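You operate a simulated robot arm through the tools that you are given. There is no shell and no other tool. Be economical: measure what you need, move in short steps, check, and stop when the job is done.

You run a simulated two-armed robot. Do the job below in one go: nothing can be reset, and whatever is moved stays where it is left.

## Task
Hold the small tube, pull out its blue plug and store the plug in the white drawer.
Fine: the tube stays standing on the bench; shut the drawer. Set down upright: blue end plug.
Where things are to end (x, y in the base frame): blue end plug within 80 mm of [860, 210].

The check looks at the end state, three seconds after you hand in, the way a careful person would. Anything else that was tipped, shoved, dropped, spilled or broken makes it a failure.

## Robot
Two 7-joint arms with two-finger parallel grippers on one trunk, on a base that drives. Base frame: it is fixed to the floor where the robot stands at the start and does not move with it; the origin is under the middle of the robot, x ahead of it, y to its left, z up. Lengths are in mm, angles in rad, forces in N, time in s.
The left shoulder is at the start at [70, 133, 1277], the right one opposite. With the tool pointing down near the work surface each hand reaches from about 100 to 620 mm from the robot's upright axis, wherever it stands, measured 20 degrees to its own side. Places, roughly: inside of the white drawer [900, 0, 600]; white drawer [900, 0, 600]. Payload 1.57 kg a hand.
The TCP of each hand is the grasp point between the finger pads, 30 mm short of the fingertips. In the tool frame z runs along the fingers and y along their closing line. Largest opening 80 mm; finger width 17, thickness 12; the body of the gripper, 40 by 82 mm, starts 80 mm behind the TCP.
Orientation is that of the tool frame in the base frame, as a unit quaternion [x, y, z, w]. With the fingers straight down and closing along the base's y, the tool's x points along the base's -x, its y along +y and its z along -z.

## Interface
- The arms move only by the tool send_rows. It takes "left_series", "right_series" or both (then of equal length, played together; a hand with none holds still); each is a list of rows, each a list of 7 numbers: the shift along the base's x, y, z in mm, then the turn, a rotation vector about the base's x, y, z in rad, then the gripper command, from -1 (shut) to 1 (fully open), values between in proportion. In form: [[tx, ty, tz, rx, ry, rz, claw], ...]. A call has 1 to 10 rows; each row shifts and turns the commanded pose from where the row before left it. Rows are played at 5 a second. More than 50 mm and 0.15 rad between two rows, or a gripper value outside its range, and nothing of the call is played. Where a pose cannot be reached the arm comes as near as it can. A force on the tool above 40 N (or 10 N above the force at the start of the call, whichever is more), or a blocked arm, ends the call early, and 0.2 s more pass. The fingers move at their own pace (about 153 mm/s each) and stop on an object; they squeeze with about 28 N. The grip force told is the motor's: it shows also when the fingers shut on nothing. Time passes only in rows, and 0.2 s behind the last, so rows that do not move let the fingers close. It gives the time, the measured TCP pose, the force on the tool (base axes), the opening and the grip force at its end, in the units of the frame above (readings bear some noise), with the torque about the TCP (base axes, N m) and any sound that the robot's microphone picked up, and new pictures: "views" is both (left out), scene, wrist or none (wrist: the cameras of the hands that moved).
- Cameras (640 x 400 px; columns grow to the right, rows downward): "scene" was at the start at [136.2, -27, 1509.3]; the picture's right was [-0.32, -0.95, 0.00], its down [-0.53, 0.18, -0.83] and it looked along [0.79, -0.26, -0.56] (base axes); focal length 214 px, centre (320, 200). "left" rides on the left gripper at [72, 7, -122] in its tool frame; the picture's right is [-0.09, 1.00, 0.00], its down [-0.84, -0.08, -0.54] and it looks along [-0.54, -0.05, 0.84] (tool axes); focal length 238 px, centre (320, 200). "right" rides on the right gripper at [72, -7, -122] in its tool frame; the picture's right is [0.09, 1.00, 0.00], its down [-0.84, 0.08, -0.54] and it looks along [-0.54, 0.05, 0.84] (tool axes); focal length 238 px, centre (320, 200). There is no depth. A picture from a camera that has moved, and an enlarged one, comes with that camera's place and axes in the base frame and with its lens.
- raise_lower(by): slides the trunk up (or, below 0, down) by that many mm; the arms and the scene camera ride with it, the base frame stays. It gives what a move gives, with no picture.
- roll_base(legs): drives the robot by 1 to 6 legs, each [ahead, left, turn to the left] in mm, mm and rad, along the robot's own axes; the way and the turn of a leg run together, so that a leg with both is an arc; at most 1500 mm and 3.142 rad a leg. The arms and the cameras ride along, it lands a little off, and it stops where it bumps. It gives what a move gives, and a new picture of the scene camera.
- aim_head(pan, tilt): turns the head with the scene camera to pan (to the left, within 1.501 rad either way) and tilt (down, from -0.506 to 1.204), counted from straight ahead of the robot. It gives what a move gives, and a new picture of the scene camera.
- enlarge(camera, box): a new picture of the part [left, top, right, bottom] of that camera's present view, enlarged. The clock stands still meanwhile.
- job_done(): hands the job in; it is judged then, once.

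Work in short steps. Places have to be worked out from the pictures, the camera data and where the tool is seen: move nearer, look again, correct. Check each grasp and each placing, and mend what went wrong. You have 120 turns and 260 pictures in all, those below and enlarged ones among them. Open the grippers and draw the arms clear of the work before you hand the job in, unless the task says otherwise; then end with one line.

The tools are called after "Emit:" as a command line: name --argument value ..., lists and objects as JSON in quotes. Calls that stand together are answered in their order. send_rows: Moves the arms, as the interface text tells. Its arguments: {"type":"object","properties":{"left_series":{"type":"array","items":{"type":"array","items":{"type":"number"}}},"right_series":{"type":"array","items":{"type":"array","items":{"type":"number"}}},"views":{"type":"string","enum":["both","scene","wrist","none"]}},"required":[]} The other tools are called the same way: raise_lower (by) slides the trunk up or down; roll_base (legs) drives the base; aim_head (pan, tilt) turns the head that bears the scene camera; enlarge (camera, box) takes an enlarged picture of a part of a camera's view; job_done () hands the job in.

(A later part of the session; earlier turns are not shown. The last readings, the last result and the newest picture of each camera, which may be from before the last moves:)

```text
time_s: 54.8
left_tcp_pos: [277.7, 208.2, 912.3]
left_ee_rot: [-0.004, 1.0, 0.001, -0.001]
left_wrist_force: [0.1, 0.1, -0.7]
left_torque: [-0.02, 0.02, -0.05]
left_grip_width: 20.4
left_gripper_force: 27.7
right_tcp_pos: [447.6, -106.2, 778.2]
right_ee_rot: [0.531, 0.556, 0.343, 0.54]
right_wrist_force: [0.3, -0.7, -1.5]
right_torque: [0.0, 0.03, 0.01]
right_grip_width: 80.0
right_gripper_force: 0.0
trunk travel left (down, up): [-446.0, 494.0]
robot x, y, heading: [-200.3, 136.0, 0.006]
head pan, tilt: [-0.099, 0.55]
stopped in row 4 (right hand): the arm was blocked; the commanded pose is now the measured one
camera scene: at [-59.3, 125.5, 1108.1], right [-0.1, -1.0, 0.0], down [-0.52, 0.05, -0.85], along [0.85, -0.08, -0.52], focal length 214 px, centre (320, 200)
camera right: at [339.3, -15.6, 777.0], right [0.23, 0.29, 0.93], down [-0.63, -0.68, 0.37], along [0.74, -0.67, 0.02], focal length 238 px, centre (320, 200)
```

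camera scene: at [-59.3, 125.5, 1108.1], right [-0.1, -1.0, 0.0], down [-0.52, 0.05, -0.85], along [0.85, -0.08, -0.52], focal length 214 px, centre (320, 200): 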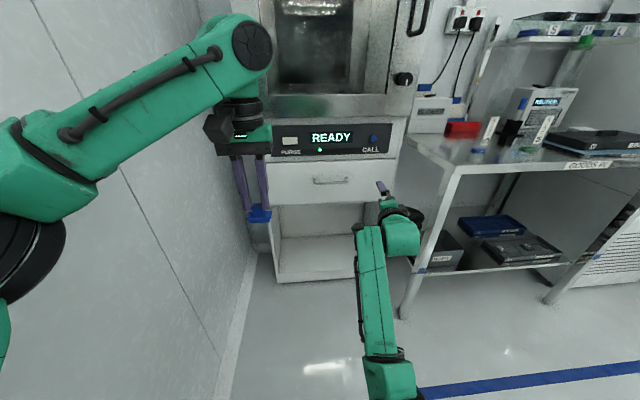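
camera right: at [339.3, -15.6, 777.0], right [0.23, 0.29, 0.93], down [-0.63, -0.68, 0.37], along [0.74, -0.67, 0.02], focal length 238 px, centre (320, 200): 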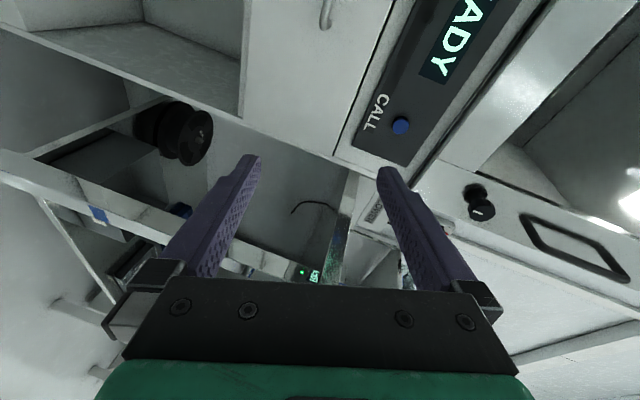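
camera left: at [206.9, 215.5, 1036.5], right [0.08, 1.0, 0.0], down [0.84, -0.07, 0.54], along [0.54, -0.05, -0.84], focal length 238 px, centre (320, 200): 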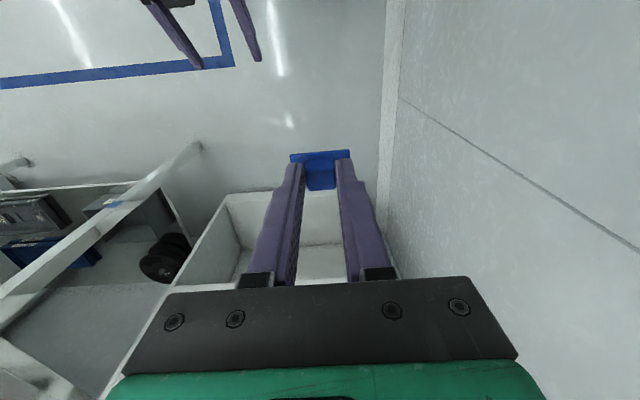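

The right hand now points ahead, about 10° down. I lower the trunk 100 to handle height, then move the hand left toward the handle line.

Emit:
raise_lower --by -100

Emit:
send_rows --right_series '[[5, 25, 0, 0, 0, 0, 1], [5, 25, 0, 0, 0, 0, 1], [5, 25, 0, 0, 0, 0, 1]]' --views "both"

```text
time_s: 56.1
left_tcp_pos: [277.2, 208.3, 815.1]
left_ee_rot: [-0.004, 1.0, 0.001, -0.001]
left_wrist_force: [0.1, 0.3, 0.2]
left_torque: [-0.01, -0.01, 0.03]
left_grip_width: 20.4
left_gripper_force: 28.0
right_tcp_pos: [447.3, -105.3, 678.0]
right_ee_rot: [0.531, 0.557, 0.343, 0.539]
right_wrist_force: [-0.5, 0.2, -0.7]
right_torque: [0.02, 0.02, 0.02]
right_grip_width: 80.1
right_gripper_force: 0.1
trunk travel left (down, up): [-346.0, 594.0]
robot x, y, heading: [-199.3, 131.8, 0.002]
head pan, tilt: [-0.099, 0.55]
```

```text
time_s: 57.1
left_tcp_pos: [278.3, 208.5, 812.9]
left_ee_rot: [-0.004, 1.0, 0.001, -0.001]
left_wrist_force: [0.1, -0.2, -0.9]
left_torque: [0.01, -0.06, 0.0]
left_grip_width: 20.1
left_gripper_force: 27.8
right_tcp_pos: [466.3, -80.2, 683.0]
right_ee_rot: [0.518, 0.554, 0.297, 0.58]
right_wrist_force: [-1.5, 1.4, 0.5]
right_torque: [0.0, 0.0, -0.02]
right_grip_width: 80.0
right_gripper_force: 0.1
trunk travel left (down, up): [-346.0, 594.0]
robot x, y, heading: [-205.7, 128.3, 0.006]
head pan, tilt: [-0.099, 0.55]
stopped in row 3 (right hand): the arm was blocked; the commanded pose is now the measured one
camera scene: at [-59.5, 125.5, 1008.1], right [-0.1, -1.0, 0.0], down [-0.52, 0.05, -0.85], along [0.85, -0.08, -0.52], focal length 214 px, centre (320, 200)
camera right: at [363.3, 16.1, 668.1], right [0.25, 0.37, 0.89], down [-0.67, -0.6, 0.43], along [0.7, -0.71, 0.1], focal length 238 px, centre (320, 200)
```

scene: 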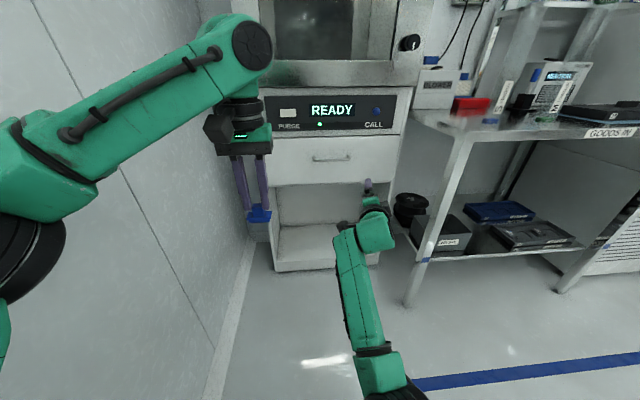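
right: 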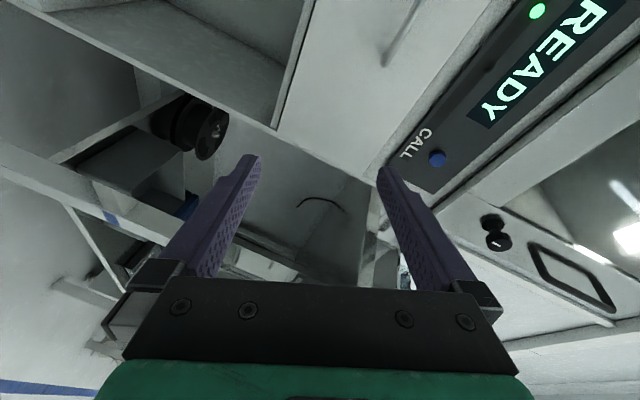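

The hand points 10° right and sits at y = -80. Turning the base left by 0.13 rad fixes both: it should bring the hand to y ≈ 8, pointing almost straight ahead.

Emit:
roll_base --legs '[[0, 0, 0.13]]'

Emit:
enlarge --camera "scene" --box '[230, 80, 430, 240]'

Emit:
send_rows --right_series '[[0, 0, 0, 0, 0, 0, 0.2], [0, 0, 0, 0, 0, 0, 0.2]]' --views "wrist"

```text
time_s: 58.1
left_tcp_pos: [263.9, 267.5, 814.1]
left_ee_rot: [-0.069, 0.998, 0.0, -0.001]
left_wrist_force: [0.5, -0.1, -0.4]
left_torque: [0.01, 0.01, 0.02]
left_grip_width: 20.1
left_gripper_force: 28.3
right_tcp_pos: [488.1, 7.9, 680.8]
right_ee_rot: [0.48, 0.586, 0.333, 0.561]
right_wrist_force: [-0.5, 0.3, 0.0]
right_torque: [-0.02, 0.0, 0.01]
right_grip_width: 79.9
right_gripper_force: 0.0
trunk travel left (down, up): [-346.0, 594.0]
robot x, y, heading: [-200.7, 133.0, 0.131]
head pan, tilt: [-0.099, 0.55]
camera scene: at [-59.6, 143.8, 1008.1], right [0.03, -1.0, 0.0], down [-0.52, -0.02, -0.85], along [0.85, 0.03, -0.52], focal length 214 px, centre (320, 200)
```

scene: 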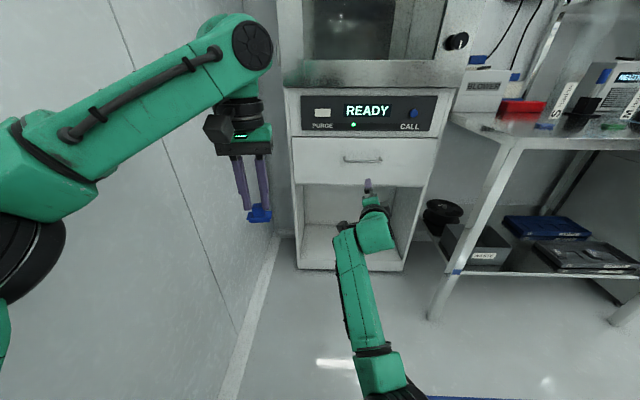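

```text
2.50 times, centred on (330, 160) of scene
camera zoom: at [-59.6, 143.8, 1008.1], right [0.03, -1.0, 0.0], down [-0.52, -0.02, -0.85], along [0.85, 0.03, -0.52], focal length 536 px, centre (295, 300)
```

zoom: 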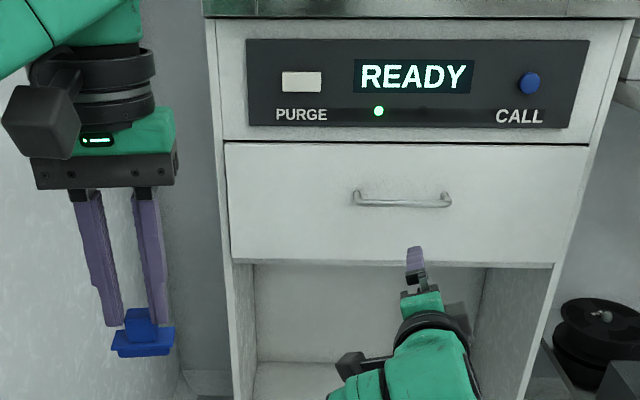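

```text
time_s: 58.7
left_tcp_pos: [263.9, 268.1, 814.0]
left_ee_rot: [-0.068, 0.998, 0.0, -0.001]
left_wrist_force: [-0.5, 0.2, -0.4]
left_torque: [-0.01, 0.0, 0.0]
left_grip_width: 20.3
left_gripper_force: 28.3
right_tcp_pos: [487.4, 5.9, 680.9]
right_ee_rot: [0.481, 0.587, 0.332, 0.56]
right_wrist_force: [-0.3, 0.4, 0.0]
right_torque: [-0.01, -0.01, -0.06]
right_grip_width: 48.0
right_gripper_force: 0.0
trunk travel left (down, up): [-346.0, 594.0]
robot x, y, heading: [-202.8, 134.6, 0.132]
head pan, tilt: [-0.099, 0.55]
camera right: at [373.6, 89.2, 667.8], right [0.2, 0.4, 0.89], down [-0.59, -0.68, 0.44], along [0.78, -0.61, 0.1], focal length 238 px, centre (320, 200)
```

right: 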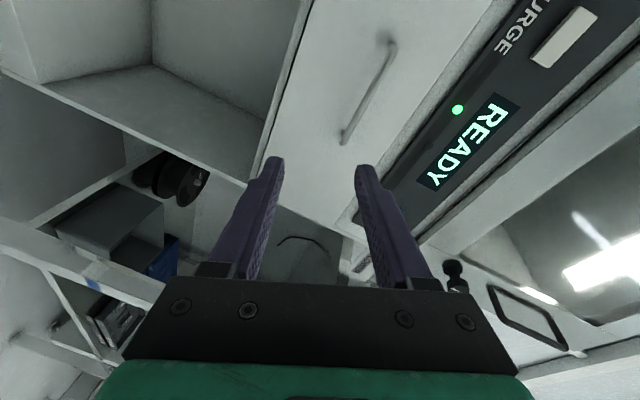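

The handle bar is at about (788,-2,680), and the fingers are at (487,6,681) with a 48 mm opening. I drive 230 mm along the base x axis and then look again.

Emit:
roll_base --legs '[[228, -30, 0]]'

Emit:
enlarge --camera "right" --box '[200, 0, 440, 200]'

Emit:
enlarge --camera "scene" --box '[290, 110, 430, 230]'

```text
time_s: 60.4
left_tcp_pos: [467.4, 269.8, 813.4]
left_ee_rot: [-0.069, 0.998, 0.001, -0.001]
left_wrist_force: [-0.1, 0.1, 0.6]
left_torque: [0.01, 0.0, -0.01]
left_grip_width: 20.3
left_gripper_force: 28.2
right_tcp_pos: [689.5, 8.2, 685.4]
right_ee_rot: [0.479, 0.587, 0.331, 0.563]
right_wrist_force: [-25.7, 3.6, -8.8]
right_torque: [-0.17, -0.1, 0.37]
right_grip_width: 38.4
right_gripper_force: 0.2
trunk travel left (down, up): [-346.0, 594.0]
robot x, y, heading: [6.7, 133.1, 0.133]
head pan, tilt: [-0.099, 0.55]
stopped in leg 1: the force on the tool passed its limit at 226 N (the readings are from after the stop); the commanded pose is now the measured one
camera scene: at [142.2, 144.5, 1008.5], right [0.03, -1.0, 0.0], down [-0.52, -0.02, -0.85], along [0.85, 0.03, -0.52], focal length 214 px, centre (320, 200)
```

scene: 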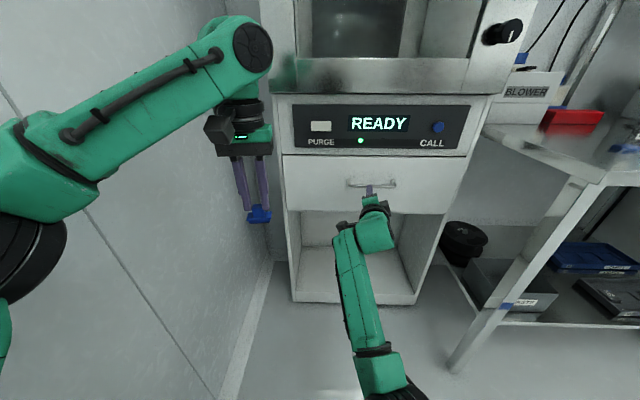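

```text
2.00 times, centred on (320, 100) of right
camera zoom: at [574.7, 91.3, 670.6], right [0.2, 0.41, 0.89], down [-0.59, -0.68, 0.44], along [0.78, -0.61, 0.11], focal length 477 px, centre (320, 400)
```

zoom: 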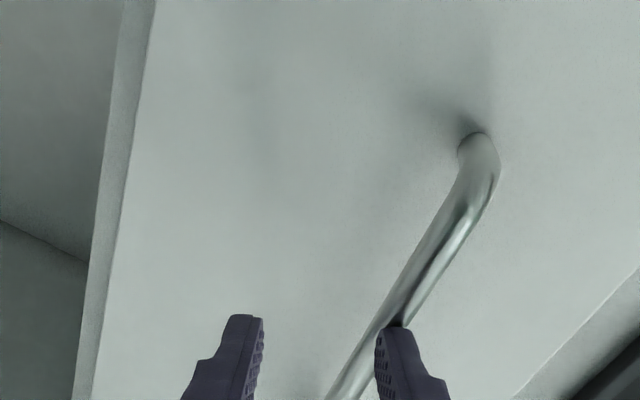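

```text
3.33 times, centred on (360, 170) of scene
camera zoom: at [142.2, 144.5, 1008.5], right [0.03, -1.0, 0.0], down [-0.52, -0.02, -0.85], along [0.85, 0.03, -0.52], focal length 715 px, centre (187, 300)
```

zoom: 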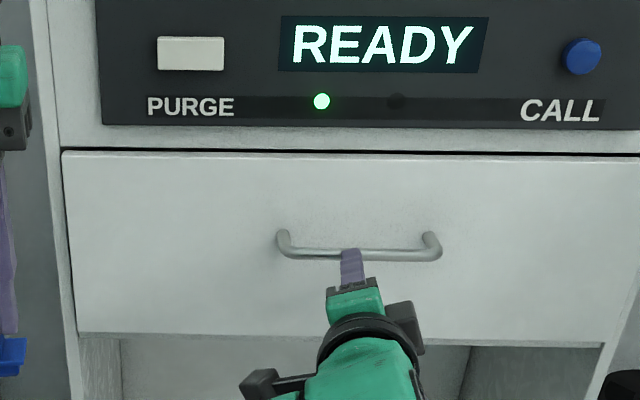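

The upper fingertip met the bar, so the bar is nearer and higher than I judged: about (724,6,704), with the panel near x 764. I back off 30 mm and raise the trunk 21.

Emit:
roll_base --legs '[[-30, 4, 0]]'

Emit:
raise_lower --by 21

Emit:
send_rows --right_series '[[0, 0, 0, 0, 0, 0, 0.2], [0, 0, 0, 0, 0, 0, 0.2]]' --views "both"

Emit:
enlarge --camera "right" --box '[200, 0, 440, 200]'

```text
time_s: 61.2
left_tcp_pos: [438.4, 268.8, 813.4]
left_ee_rot: [-0.069, 0.998, 0.001, -0.001]
left_wrist_force: [-0.5, 0.6, 0.6]
left_torque: [0.04, -0.02, 0.02]
left_grip_width: 20.4
left_gripper_force: 27.6
right_tcp_pos: [660.0, 9.5, 685.1]
right_ee_rot: [0.478, 0.586, 0.333, 0.564]
right_wrist_force: [-0.4, 0.2, -0.1]
right_torque: [0.02, -0.02, 0.03]
right_grip_width: 47.9
right_gripper_force: 0.1
trunk travel left (down, up): [-346.0, 594.0]
robot x, y, heading: [-26.5, 133.9, 0.135]
head pan, tilt: [-0.099, 0.55]
camera scene: at [113.6, 144.1, 1008.3], right [0.03, -1.0, 0.0], down [-0.52, -0.02, -0.85], along [0.85, 0.03, -0.52], focal length 214 px, centre (320, 200)
```

scene: 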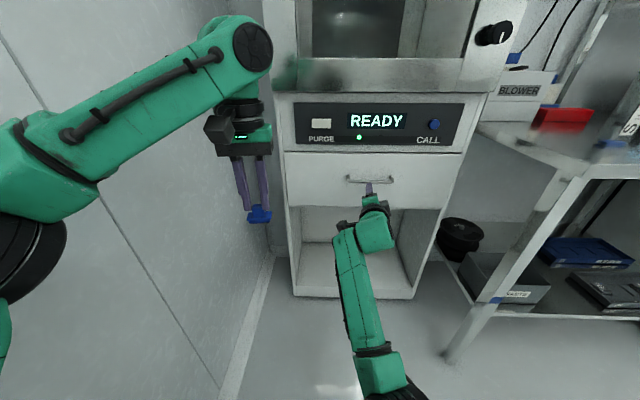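

```text
time_s: 61.9
left_tcp_pos: [439.2, 269.4, 834.3]
left_ee_rot: [-0.069, 0.998, 0.001, -0.003]
left_wrist_force: [-0.5, 0.4, 0.6]
left_torque: [-0.01, 0.02, 0.01]
left_grip_width: 20.4
left_gripper_force: 27.6
right_tcp_pos: [661.0, 8.6, 705.1]
right_ee_rot: [0.477, 0.587, 0.332, 0.563]
right_wrist_force: [0.2, -0.4, 0.0]
right_torque: [-0.05, 0.01, 0.01]
right_grip_width: 47.9
right_gripper_force: 0.1
trunk travel left (down, up): [-367.0, 573.0]
robot x, y, heading: [-30.1, 133.9, 0.134]
head pan, tilt: [-0.099, 0.55]
```

```text
time_s: 62.5
left_tcp_pos: [439.1, 269.1, 835.1]
left_ee_rot: [-0.07, 0.998, 0.001, -0.002]
left_wrist_force: [0.2, 0.6, -0.7]
left_torque: [-0.02, 0.0, 0.0]
left_grip_width: 20.2
left_gripper_force: 27.5
right_tcp_pos: [659.7, 8.4, 706.2]
right_ee_rot: [0.48, 0.586, 0.332, 0.562]
right_wrist_force: [-0.5, 0.1, 0.1]
right_torque: [0.02, 0.02, -0.03]
right_grip_width: 47.9
right_gripper_force: 0.1
trunk travel left (down, up): [-367.0, 573.0]
robot x, y, heading: [-28.6, 133.1, 0.13]
head pan, tilt: [-0.099, 0.55]
camera scene: at [114.6, 144.1, 1029.1], right [0.03, -1.0, 0.0], down [-0.52, -0.02, -0.85], along [0.85, 0.03, -0.52], focal length 214 px, centre (320, 200)
camera right: at [546.5, 91.0, 691.2], right [0.19, 0.41, 0.89], down [-0.59, -0.68, 0.44], along [0.78, -0.61, 0.11], focal length 238 px, centre (320, 200)
```

scene: 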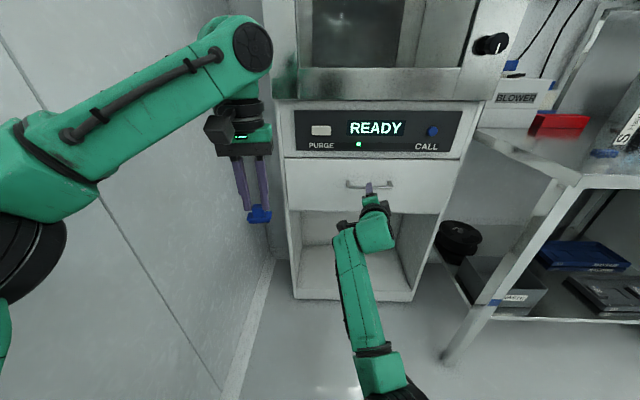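
right: 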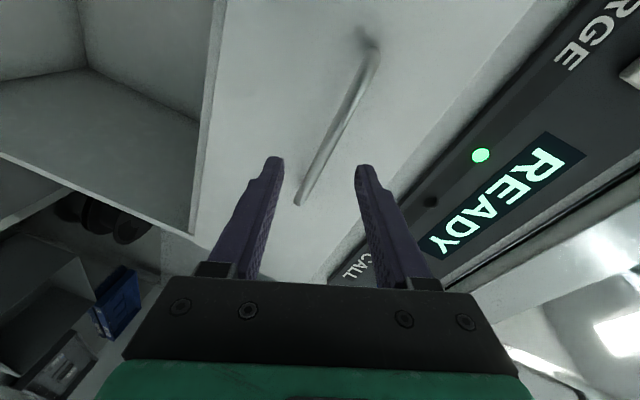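

```text
2.00 times, centred on (320, 100) of right
camera zoom: at [546.5, 91.0, 691.2], right [0.19, 0.41, 0.89], down [-0.59, -0.68, 0.44], along [0.78, -0.61, 0.11], focal length 477 px, centre (320, 400)
```

zoom: 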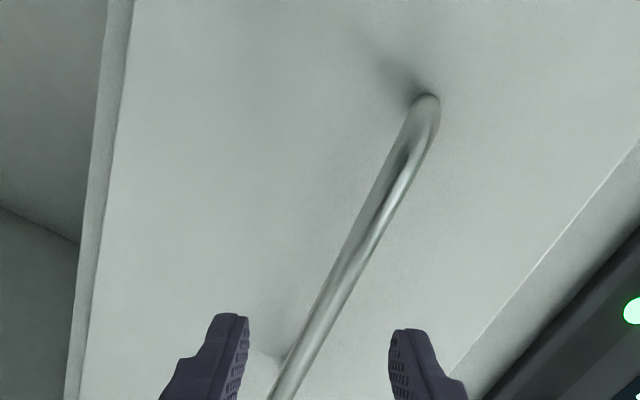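

The bar now lies between the fingers. I advance by the arm 50 mm in small steps, which stop gently on contact.

Emit:
send_rows --right_series '[[12, 0, 0, 0, 0, 0, 0.2], [12, 0, 0, 0, 0, 0, 0.2], [12, 0, 0, 0, 0, 0, 0.2], [12, 0, 0, 0, 0, 0, 0.2]]' --views "wrist"

Emit:
enlarge --camera "scene" --box '[290, 110, 430, 230]'

```text
time_s: 63.5
left_tcp_pos: [438.4, 269.1, 833.6]
left_ee_rot: [-0.068, 0.998, 0.0, -0.002]
left_wrist_force: [-0.3, -0.9, 0.3]
left_torque: [0.0, 0.04, -0.01]
left_grip_width: 20.4
left_gripper_force: 28.5
right_tcp_pos: [708.8, 8.0, 705.6]
right_ee_rot: [0.478, 0.587, 0.332, 0.563]
right_wrist_force: [0.3, -0.5, 0.8]
right_torque: [0.02, 0.01, 0.03]
right_grip_width: 48.3
right_gripper_force: 0.1
trunk travel left (down, up): [-367.0, 573.0]
robot x, y, heading: [-22.8, 131.8, 0.134]
head pan, tilt: [-0.099, 0.55]
camera right: at [593.8, 91.3, 691.7], right [0.19, 0.41, 0.89], down [-0.59, -0.68, 0.44], along [0.78, -0.61, 0.11], focal length 238 px, centre (320, 200)
```

right: 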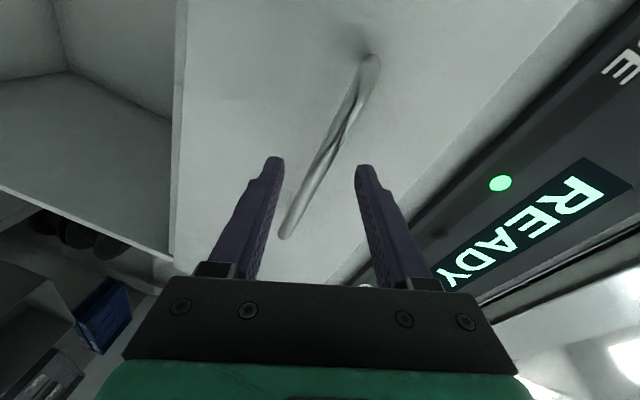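

```text
3.33 times, centred on (360, 170) of scene
camera zoom: at [114.7, 144.1, 1029.1], right [0.03, -1.0, 0.0], down [-0.52, -0.02, -0.85], along [0.85, 0.03, -0.52], focal length 715 px, centre (187, 300)
```

zoom: 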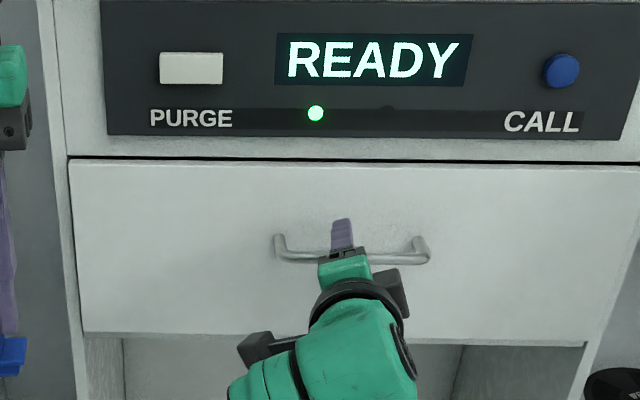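

The upper finger is over the bar with no contact. I move in 6 mm more and close on the bar.

Emit:
send_rows --right_series '[[6, 0, 0, 0, 0, 0, 0.2], [0, 0, 0, 0, 0, 0, -0.4], [0, 0, 0, 0, 0, 0, -1], [0, 0, 0, 0, 0, 0, -1]]' --views "wrist"

```text
time_s: 64.5
left_tcp_pos: [439.3, 268.1, 833.8]
left_ee_rot: [-0.069, 0.998, 0.001, -0.002]
left_wrist_force: [0.4, -1.2, -0.3]
left_torque: [-0.01, 0.0, -0.04]
left_grip_width: 20.3
left_gripper_force: 28.0
right_tcp_pos: [715.0, 8.3, 702.0]
right_ee_rot: [0.481, 0.587, 0.332, 0.56]
right_wrist_force: [-11.4, -0.1, -12.2]
right_torque: [0.72, 0.24, -0.48]
right_grip_width: 18.0
right_gripper_force: 32.6
trunk travel left (down, up): [-367.0, 573.0]
robot x, y, heading: [-30.2, 134.6, 0.134]
head pan, tilt: [-0.099, 0.55]
camera right: at [600.2, 90.8, 689.1], right [0.2, 0.4, 0.89], down [-0.59, -0.68, 0.44], along [0.78, -0.61, 0.1], focal length 238 px, centre (320, 200)
```

right: 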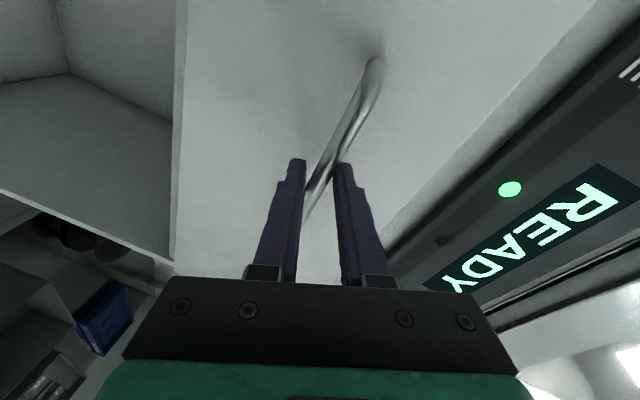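

The bar is gripped at 18 mm opening. I pull the drawer by driving back 120 mm along the base x axis.

Emit:
roll_base --legs '[[-119, 16, 0]]'

Emit:
enlarge --camera "scene" --box '[260, 90, 460, 250]'

```text
time_s: 65.7
left_tcp_pos: [323.6, 268.7, 832.4]
left_ee_rot: [-0.068, 0.998, 0.001, -0.003]
left_wrist_force: [-0.7, 0.6, 0.3]
left_torque: [-0.04, 0.0, 0.0]
left_grip_width: 20.2
left_gripper_force: 27.6
right_tcp_pos: [597.3, 7.9, 703.1]
right_ee_rot: [0.48, 0.587, 0.331, 0.561]
right_wrist_force: [-0.4, -0.3, -15.4]
right_torque: [0.87, 0.24, 0.12]
right_grip_width: 18.3
right_gripper_force: 32.4
trunk travel left (down, up): [-367.0, 573.0]
robot x, y, heading: [-142.6, 130.7, 0.137]
head pan, tilt: [-0.099, 0.55]
camera scene: at [-0.6, 143.3, 1028.6], right [0.03, -1.0, 0.0], down [-0.53, -0.02, -0.85], along [0.85, 0.03, -0.53], focal length 214 px, centre (320, 200)
```

scene: 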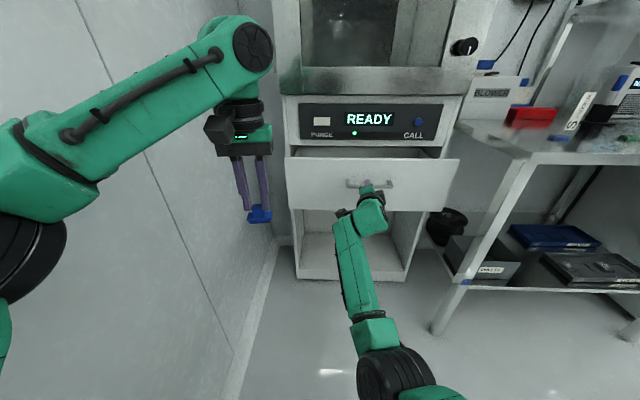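

```text
2.50 times, centred on (360, 170) of scene
camera zoom: at [-0.6, 143.3, 1028.6], right [0.03, -1.0, 0.0], down [-0.53, -0.02, -0.85], along [0.85, 0.03, -0.53], focal length 536 px, centre (220, 275)
```

zoom: 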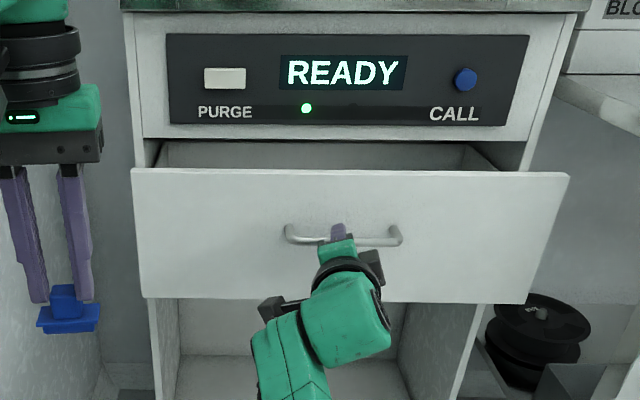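

The drawer slides freely and is open about 117 mm. I pull another 150 mm.

Emit:
roll_base --legs '[[-149, 20, 0]]'

Emit:
enlarge --camera "scene" --box '[260, 90, 460, 250]'

```text
time_s: 67.1
left_tcp_pos: [171.8, 268.7, 833.1]
left_ee_rot: [-0.068, 0.998, 0.001, -0.004]
left_wrist_force: [-0.4, -0.4, -0.8]
left_torque: [-0.01, -0.02, -0.01]
left_grip_width: 20.5
left_gripper_force: 28.1
right_tcp_pos: [447.5, 7.3, 703.6]
right_ee_rot: [0.48, 0.587, 0.331, 0.562]
right_wrist_force: [6.3, -0.6, -3.1]
right_torque: [0.72, 0.08, 0.1]
right_grip_width: 17.7
right_gripper_force: 32.4
trunk travel left (down, up): [-367.0, 573.0]
robot x, y, heading: [-293.3, 133.6, 0.134]
head pan, tilt: [-0.099, 0.55]
camera scene: at [-151.1, 143.6, 1028.9], right [0.03, -1.0, 0.0], down [-0.52, -0.02, -0.85], along [0.85, 0.03, -0.52], focal length 214 px, centre (320, 200)
```

scene: 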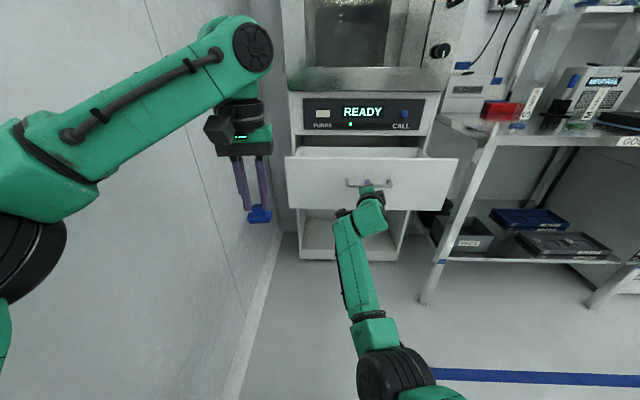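

```text
2.50 times, centred on (360, 170) of scene
camera zoom: at [-151.1, 143.6, 1028.9], right [0.03, -1.0, 0.0], down [-0.52, -0.02, -0.85], along [0.85, 0.03, -0.52], focal length 536 px, centre (220, 275)
```

zoom: 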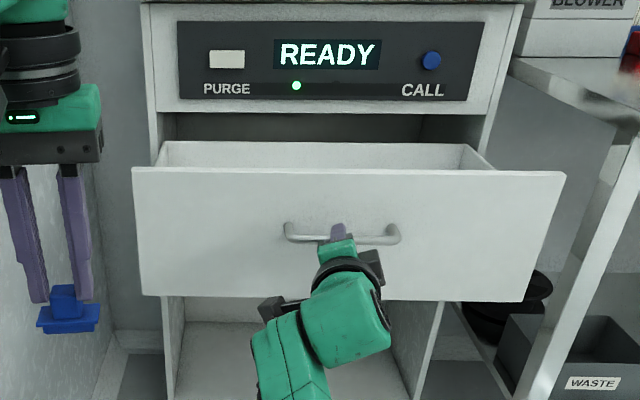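

The drawer is open 267 mm, with its front now near x 497. I release the handle and back the base 80 mm so I can fold the right arm away.

Emit:
send_rows --right_series '[[0, 0, 0, 0, 0, 0, 0], [0, 0, 0, 0, 0, 0, 0.4], [0, 0, 0, 0, 0, 0, 0.4]]' --views "none"

Emit:
roll_base --legs '[[-80, 10, 0]]'

Emit:
send_rows --right_series '[[-15, 0, 0, 0, 0.14, 0, 0.4], [-15, 0, 0, 0, 0.14, 0, 0.4], [-15, 0, 0, 0, 0.14, 0, 0.4], [-15, 0, 0, 0, 0.14, 0, 0.4], [-15, 0, 0, -0.1, 0, 0.1, 0.4], [-15, 0, 0, -0.1, 0, 0.1, 0.4], [-15, 0, 0, -0.1, 0, 0.1, 0.4], [-15, 0, 0, -0.1, 0, 0.1, 0.4]]' --views "scene"

```text
time_s: 67.9
left_tcp_pos: [171.6, 269.3, 833.3]
left_ee_rot: [-0.068, 0.998, 0.001, -0.003]
left_wrist_force: [-0.1, 0.1, -0.3]
left_torque: [0.0, 0.0, 0.0]
left_grip_width: 20.1
left_gripper_force: 28.3
right_tcp_pos: [446.4, 8.9, 704.3]
right_ee_rot: [0.479, 0.586, 0.332, 0.562]
right_wrist_force: [0.4, -0.3, 1.0]
right_torque: [-0.02, 0.0, 0.03]
right_grip_width: 56.0
right_gripper_force: 0.1
trunk travel left (down, up): [-367.0, 573.0]
robot x, y, heading: [-297.1, 132.0, 0.134]
head pan, tilt: [-0.099, 0.55]
```

```text
time_s: 68.7
left_tcp_pos: [161.4, 264.0, 834.2]
left_ee_rot: [-0.064, 0.998, 0.0, -0.003]
left_wrist_force: [0.9, 0.2, -0.1]
left_torque: [-0.01, 0.04, 0.0]
left_grip_width: 20.0
left_gripper_force: 27.9
right_tcp_pos: [435.7, 1.5, 704.1]
right_ee_rot: [0.482, 0.585, 0.33, 0.563]
right_wrist_force: [0.8, 0.0, -0.2]
right_torque: [0.02, 0.02, 0.01]
right_grip_width: 56.1
right_gripper_force: 0.0
trunk travel left (down, up): [-367.0, 573.0]
robot x, y, heading: [-304.0, 130.4, 0.124]
head pan, tilt: [-0.099, 0.55]
stopped in leg 1: the robot was blocked; the commanded pose is now the measured one
camera scene: at [-163.0, 140.9, 1029.1], right [0.02, -1.0, 0.0], down [-0.52, -0.01, -0.85], along [0.85, 0.02, -0.52], focal length 214 px, centre (320, 200)
```

scene: 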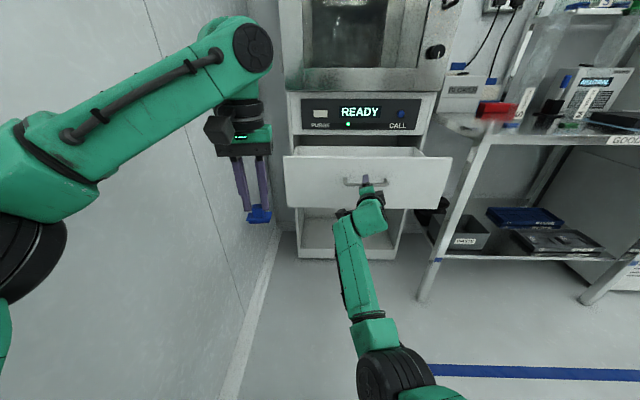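

```text
time_s: 70.7
left_tcp_pos: [161.6, 263.5, 833.3]
left_ee_rot: [-0.064, 0.998, 0.0, -0.003]
left_wrist_force: [-1.3, 0.0, 0.1]
left_torque: [0.01, 0.02, 0.03]
left_grip_width: 20.3
left_gripper_force: 28.3
right_tcp_pos: [320.7, -28.5, 718.7]
right_ee_rot: [0.324, 0.822, 0.087, 0.459]
right_wrist_force: [-0.5, 0.0, 0.4]
right_torque: [-0.01, 0.01, 0.01]
right_grip_width: 56.0
right_gripper_force: 0.0
trunk travel left (down, up): [-367.0, 573.0]
robot x, y, heading: [-304.9, 131.0, 0.125]
head pan, tilt: [-0.099, 0.55]
stopped in row 8 (right hand): the arm was blocked; the commanded pose is now the measured one
camera scene: at [-162.9, 141.0, 1029.1], right [0.02, -1.0, 0.0], down [-0.52, -0.01, -0.85], along [0.85, 0.02, -0.52], focal length 214 px, centre (320, 200)
```

scene: 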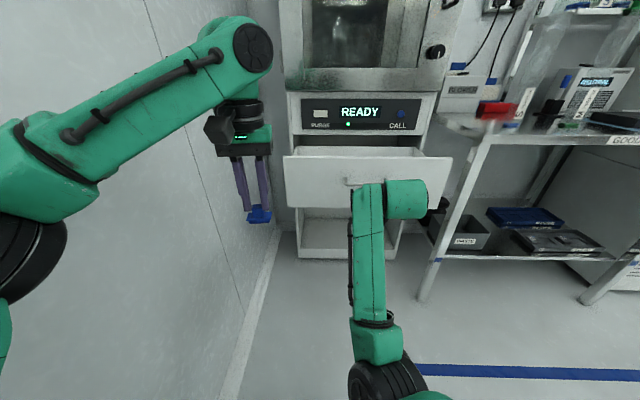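

The right hand is off the handle and partly rolled back. The base met something on backing, so I avoid going further back. I keep folding the right hand toward the robot and look left with the head to see what's near.

Emit:
send_rows --right_series '[[-30, 0, 0, 0, 0, 0, 0.4], [-30, 0, 0, -0.1, 0.02, 0.068, 0.4], [-30, 0, 0, -0.1, 0.02, 0.068, 0.4], [-30, 0, 0, -0.1, 0.02, 0.068, 0.4], [-30, 0, 0, -0.1, 0.02, 0.068, 0.4], [-30, 0, 0, 0, 0, 0, 0.4]]' --views "scene"

Emit:
aim_head --pan 1.45 --tilt 0.6

```text
time_s: 71.8
left_tcp_pos: [163.0, 263.7, 832.5]
left_ee_rot: [-0.065, 0.998, 0.002, -0.003]
left_wrist_force: [-0.4, -0.4, 0.8]
left_torque: [0.03, -0.04, 0.03]
left_grip_width: 20.3
left_gripper_force: 28.2
right_tcp_pos: [200.5, -56.3, 798.8]
right_ee_rot: [0.167, 0.814, -0.041, 0.555]
right_wrist_force: [0.0, 0.7, 0.0]
right_torque: [-0.02, -0.04, -0.01]
right_grip_width: 56.1
right_gripper_force: 0.0
trunk travel left (down, up): [-367.0, 573.0]
robot x, y, heading: [-306.8, 132.0, 0.124]
head pan, tilt: [-0.099, 0.55]
stopped in row 5 (right hand): the arm was blocked; the commanded pose is now the measured one
camera scene: at [-163.0, 141.0, 1029.1], right [0.02, -1.0, 0.0], down [-0.52, -0.01, -0.85], along [0.85, 0.02, -0.52], focal length 214 px, centre (320, 200)
```

scene: 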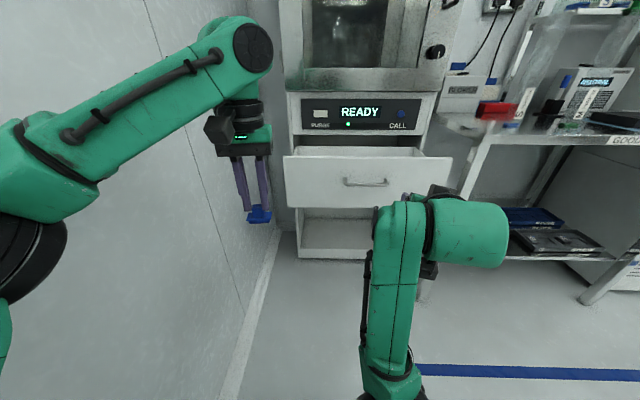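

```text
time_s: 73.4
left_tcp_pos: [161.8, 263.5, 834.0]
left_ee_rot: [-0.065, 0.998, 0.0, -0.003]
left_wrist_force: [0.4, 0.2, 0.6]
left_torque: [-0.06, -0.01, 0.05]
left_grip_width: 20.4
left_gripper_force: 27.8
right_tcp_pos: [201.3, -55.8, 799.7]
right_ee_rot: [0.165, 0.815, -0.04, 0.555]
right_wrist_force: [-0.5, -0.1, 0.4]
right_torque: [0.01, -0.02, 0.0]
right_grip_width: 56.0
right_gripper_force: 0.2
trunk travel left (down, up): [-367.0, 573.0]
robot x, y, heading: [-303.4, 131.8, 0.125]
head pan, tilt: [1.45, 0.6]
camera scene: at [-253.1, 227.3, 1024.6], right [1.0, 0.0, 0.0], down [0.0, -0.56, -0.83], along [0.0, 0.83, -0.56], focal length 214 px, centre (320, 200)
```

scene: 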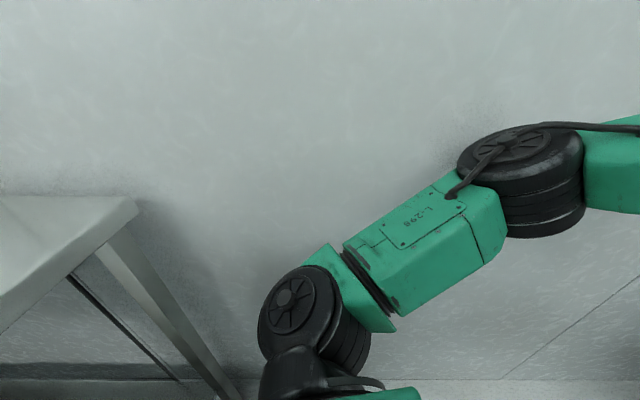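

Behind the robot on the left stands a table, so the base must not back further. I now pitch the right hand down and pull it in close.

Emit:
send_rows --right_series '[[-10, -5, 0, 0, 0.15, 0, 0.4], [-15, -5, 0, 0, 0.15, 0, 0.4], [-15, -5, 0, 0, 0.15, 0, 0.4], [-15, -5, 0, 0, 0.15, 0, 0.4], [-20, -5, 0, 0, 0.15, 0, 0.4], [-20, -5, 0, 0, 0.15, 0, 0.4]]' --views "none"

Emit:
aim_head --pan -0.05 --tilt 0.65

```text
time_s: 74.8
left_tcp_pos: [161.8, 264.1, 833.8]
left_ee_rot: [-0.065, 0.998, 0.0, -0.003]
left_wrist_force: [-0.5, 0.3, 0.0]
left_torque: [0.0, 0.0, -0.03]
left_grip_width: 20.1
left_gripper_force: 28.0
right_tcp_pos: [206.4, -145.7, 750.1]
right_ee_rot: [0.132, 0.975, -0.106, 0.143]
right_wrist_force: [-0.7, 0.0, 0.4]
right_torque: [0.02, 0.0, 0.03]
right_grip_width: 55.9
right_gripper_force: 0.1
right hand out of reach, approached as far as the arm can: row 3, 4, 5, 6
trunk travel left (down, up): [-367.0, 573.0]
robot x, y, heading: [-305.4, 132.4, 0.125]
head pan, tilt: [1.45, 0.6]
```

```text
time_s: 76.4
left_tcp_pos: [161.8, 264.2, 834.0]
left_ee_rot: [-0.065, 0.998, 0.001, -0.003]
left_wrist_force: [0.5, 0.3, 0.0]
left_torque: [0.01, 0.01, 0.0]
left_grip_width: 20.5
left_gripper_force: 28.0
right_tcp_pos: [205.9, -145.1, 750.3]
right_ee_rot: [0.133, 0.975, -0.106, 0.144]
right_wrist_force: [-0.5, 0.1, -0.9]
right_torque: [0.0, 0.0, 0.02]
right_grip_width: 56.0
right_gripper_force: 0.1
trunk travel left (down, up): [-367.0, 573.0]
robot x, y, heading: [-304.2, 131.6, 0.12]
head pan, tilt: [-0.051, 0.649]
camera scene: at [-166.3, 145.4, 1020.3], right [0.07, -1.0, 0.0], down [-0.6, -0.04, -0.8], along [0.79, 0.06, -0.6], focal length 214 px, centre (320, 200)
```

scene: 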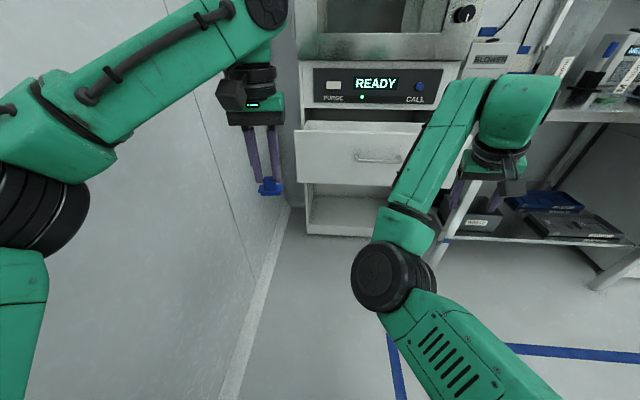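

The right hand now points down. I draw it in toward the robot and a bit to the right.

Emit:
send_rows --right_series '[[-35, -15, 0, 0, 0, 0, 0.4], [-35, -15, 0, 0, 0, 0, 0.4], [-35, -15, 0, 0, 0, 0, 0.4], [-35, -15, 0, 0, 0, 0, 0.4], [-35, -15, 0, 0, 0, 0, 0.4]]' --views "scene"

```text
time_s: 77.6
left_tcp_pos: [162.2, 263.6, 833.6]
left_ee_rot: [-0.065, 0.998, 0.0, -0.002]
left_wrist_force: [-0.6, -0.6, -0.1]
left_torque: [-0.02, 0.04, -0.02]
left_grip_width: 20.0
left_gripper_force: 28.4
right_tcp_pos: [41.7, -236.8, 750.2]
right_ee_rot: [0.132, 0.975, -0.105, 0.143]
right_wrist_force: [-0.2, -0.4, -0.3]
right_torque: [0.02, 0.0, 0.02]
right_grip_width: 56.2
right_gripper_force: 0.0
right hand out of reach, approached as far as the arm can: row 1, 2
trunk travel left (down, up): [-367.0, 573.0]
robot x, y, heading: [-303.1, 128.8, 0.126]
head pan, tilt: [-0.051, 0.649]
camera scene: at [-166.7, 145.0, 1020.4], right [0.07, -1.0, 0.0], down [-0.6, -0.04, -0.8], along [0.79, 0.06, -0.6], focal length 214 px, centre (320, 200)
```

scene: 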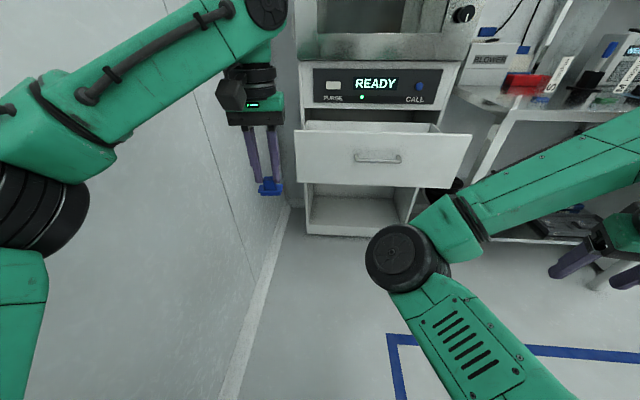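

The right arm is folded. I raise the trunk 130 so everything clears the drawer front, whose top is near z 782. Then I roll forward, turn straight, and bring the left hand over the drawer.

Emit:
raise_lower --by 130

Emit:
roll_base --legs '[[60, -9, 0], [0, 0, -0.125], [250, 0, 0]]'

Emit:
aim_head --pan 0.0 --tilt 0.9

```text
time_s: 79.2
left_tcp_pos: [162.2, 264.2, 963.0]
left_ee_rot: [-0.064, 0.998, 0.001, -0.003]
left_wrist_force: [0.2, 0.6, -0.8]
left_torque: [-0.04, -0.03, -0.04]
left_grip_width: 20.2
left_gripper_force: 28.0
right_tcp_pos: [42.5, -236.6, 879.5]
right_ee_rot: [0.133, 0.975, -0.106, 0.143]
right_wrist_force: [-0.2, 0.3, -0.2]
right_torque: [-0.01, 0.02, -0.01]
right_grip_width: 56.2
right_gripper_force: 0.1
trunk travel left (down, up): [-497.0, 443.0]
robot x, y, heading: [-307.9, 134.1, 0.126]
head pan, tilt: [-0.051, 0.649]
```

```text
time_s: 82.2
left_tcp_pos: [482.9, 201.1, 963.9]
left_ee_rot: [-0.002, 1.0, 0.001, -0.003]
left_wrist_force: [-0.8, 0.3, 0.0]
left_torque: [0.04, 0.04, -0.01]
left_grip_width: 20.1
left_gripper_force: 28.4
right_tcp_pos: [301.9, -279.0, 879.2]
right_ee_rot: [0.195, 0.965, -0.115, 0.136]
right_wrist_force: [0.7, -0.1, 0.2]
right_torque: [-0.01, 0.01, -0.01]
right_grip_width: 56.0
right_gripper_force: 0.0
trunk travel left (down, up): [-497.0, 443.0]
robot x, y, heading: [4.9, 129.6, -0.006]
head pan, tilt: [-0.051, 0.649]
camera scene: at [142.8, 125.8, 1150.3], right [-0.05, -1.0, 0.0], down [-0.6, 0.03, -0.8], along [0.8, -0.04, -0.61], focal length 214 px, centre (320, 200)
```

scene: 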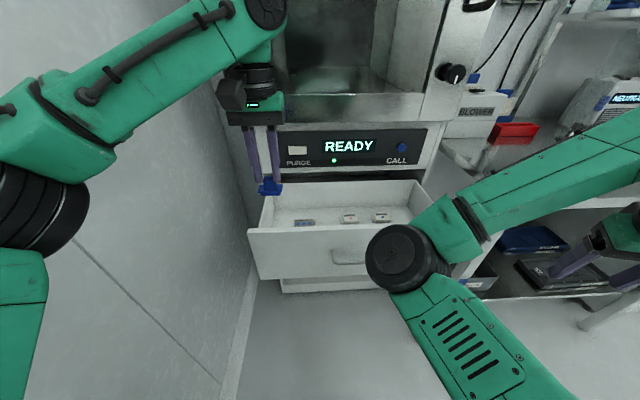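

```text
time_s: 82.9
left_tcp_pos: [484.3, 201.8, 963.3]
left_ee_rot: [-0.002, 1.0, 0.001, -0.003]
left_wrist_force: [0.1, -0.2, -0.7]
left_torque: [0.02, -0.01, -0.05]
left_grip_width: 20.2
left_gripper_force: 28.1
right_tcp_pos: [299.8, -279.6, 880.2]
right_ee_rot: [0.194, 0.965, -0.115, 0.136]
right_wrist_force: [0.3, -0.2, 0.9]
right_torque: [0.0, 0.0, -0.02]
right_grip_width: 56.1
right_gripper_force: 0.2
trunk travel left (down, up): [-497.0, 443.0]
robot x, y, heading: [1.7, 127.7, -0.006]
head pan, tilt: [0.0, 0.901]
camera scene: at [131.1, 130.2, 1129.9], right [0.0, -1.0, 0.0], down [-0.78, 0.0, -0.62], along [0.62, 0.0, -0.78], focal length 214 px, centre (320, 200)
```

scene: 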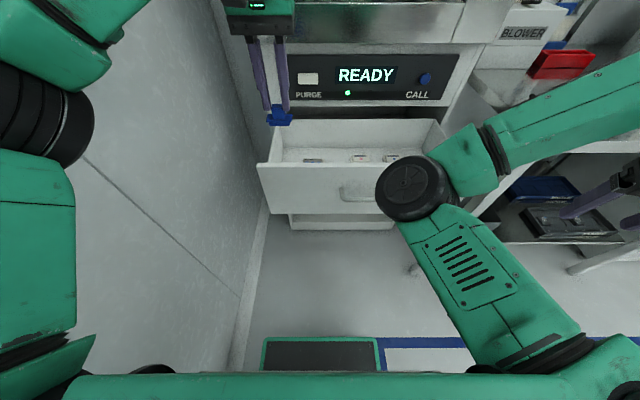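

There are small things inside the drawer. I enlarge both views to see them and find the free spot.

Emit:
enlarge --camera "scene" --box '[240, 90, 460, 240]'

Emit:
enlarge --camera "left" --box '[100, 50, 540, 325]'

```text
2.67 times, centred on (350, 165) of scene
camera zoom: at [131.1, 130.2, 1129.9], right [0.0, -1.0, 0.0], down [-0.78, 0.0, -0.62], along [0.62, 0.0, -0.78], focal length 572 px, centre (240, 293)
```

zoom: 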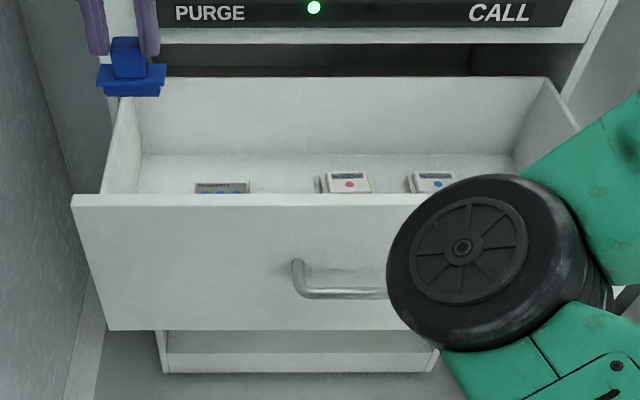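

```text
1.45 times, centred on (320, 188) of left
camera zoom: at [413.0, 208.2, 1086.1], right [0.09, 1.0, 0.0], down [0.84, -0.08, 0.54], along [0.54, -0.05, -0.84], focal length 347 px, centre (320, 218)
```

zoom: 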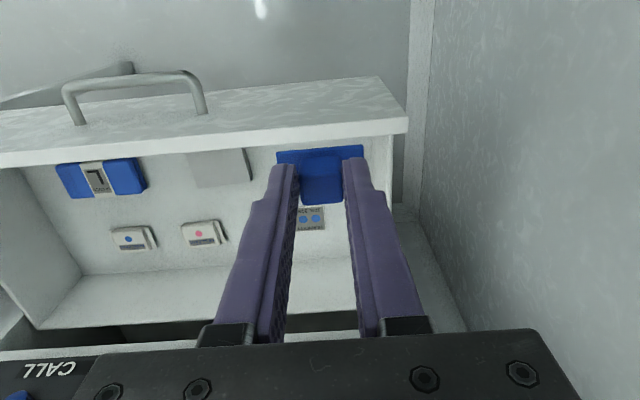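

The front-left region of the drawer is partly hidden by my own hand. Items seen are well away from it: a dotted device near (724,166) and others at y < 60. I shift the left hand aside and forward to view the target spot.

Emit:
send_rows --left_series '[[25, -35, 0, 0, 0, 0, -1], [25, -35, 0, 0, 0, 0, -1], [20, -35, 0, 0, 0, 0, -1]]' --views "wrist"

Emit:
enlarge --camera "left" --box '[240, 20, 520, 220]'

```text
time_s: 83.7
left_tcp_pos: [515.2, 111.4, 955.3]
left_ee_rot: [-0.001, 1.0, 0.001, -0.004]
left_wrist_force: [0.3, 1.0, 0.3]
left_torque: [-0.02, 0.02, 0.02]
left_grip_width: 20.5
left_gripper_force: 28.3
left hand out of reach, approached as far as the arm can: row 2, 3
right_tcp_pos: [300.7, -279.9, 879.1]
right_ee_rot: [0.195, 0.964, -0.115, 0.136]
right_wrist_force: [0.1, 0.0, -0.6]
right_torque: [-0.01, -0.01, 0.01]
right_grip_width: 55.8
right_gripper_force: 0.0
trunk travel left (down, up): [-497.0, 443.0]
robot x, y, heading: [4.7, 129.5, -0.003]
head pan, tilt: [0.0, 0.901]
camera left: at [444.6, 118.5, 1077.3], right [0.09, 1.0, 0.0], down [0.84, -0.08, 0.54], along [0.54, -0.05, -0.84], focal length 238 px, centre (320, 200)
```

left: 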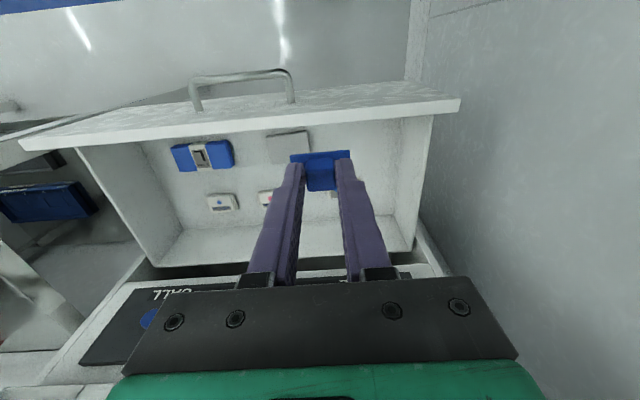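

```text
2.00 times, centred on (380, 120) of left
camera zoom: at [444.6, 118.5, 1077.3], right [0.09, 1.0, 0.0], down [0.84, -0.08, 0.54], along [0.54, -0.05, -0.84], focal length 477 px, centre (200, 360)
```

zoom: 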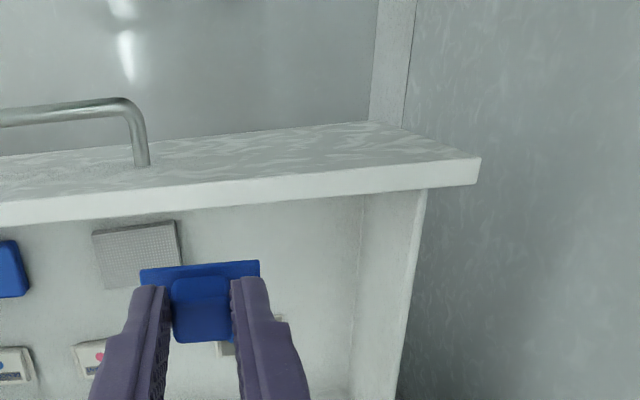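

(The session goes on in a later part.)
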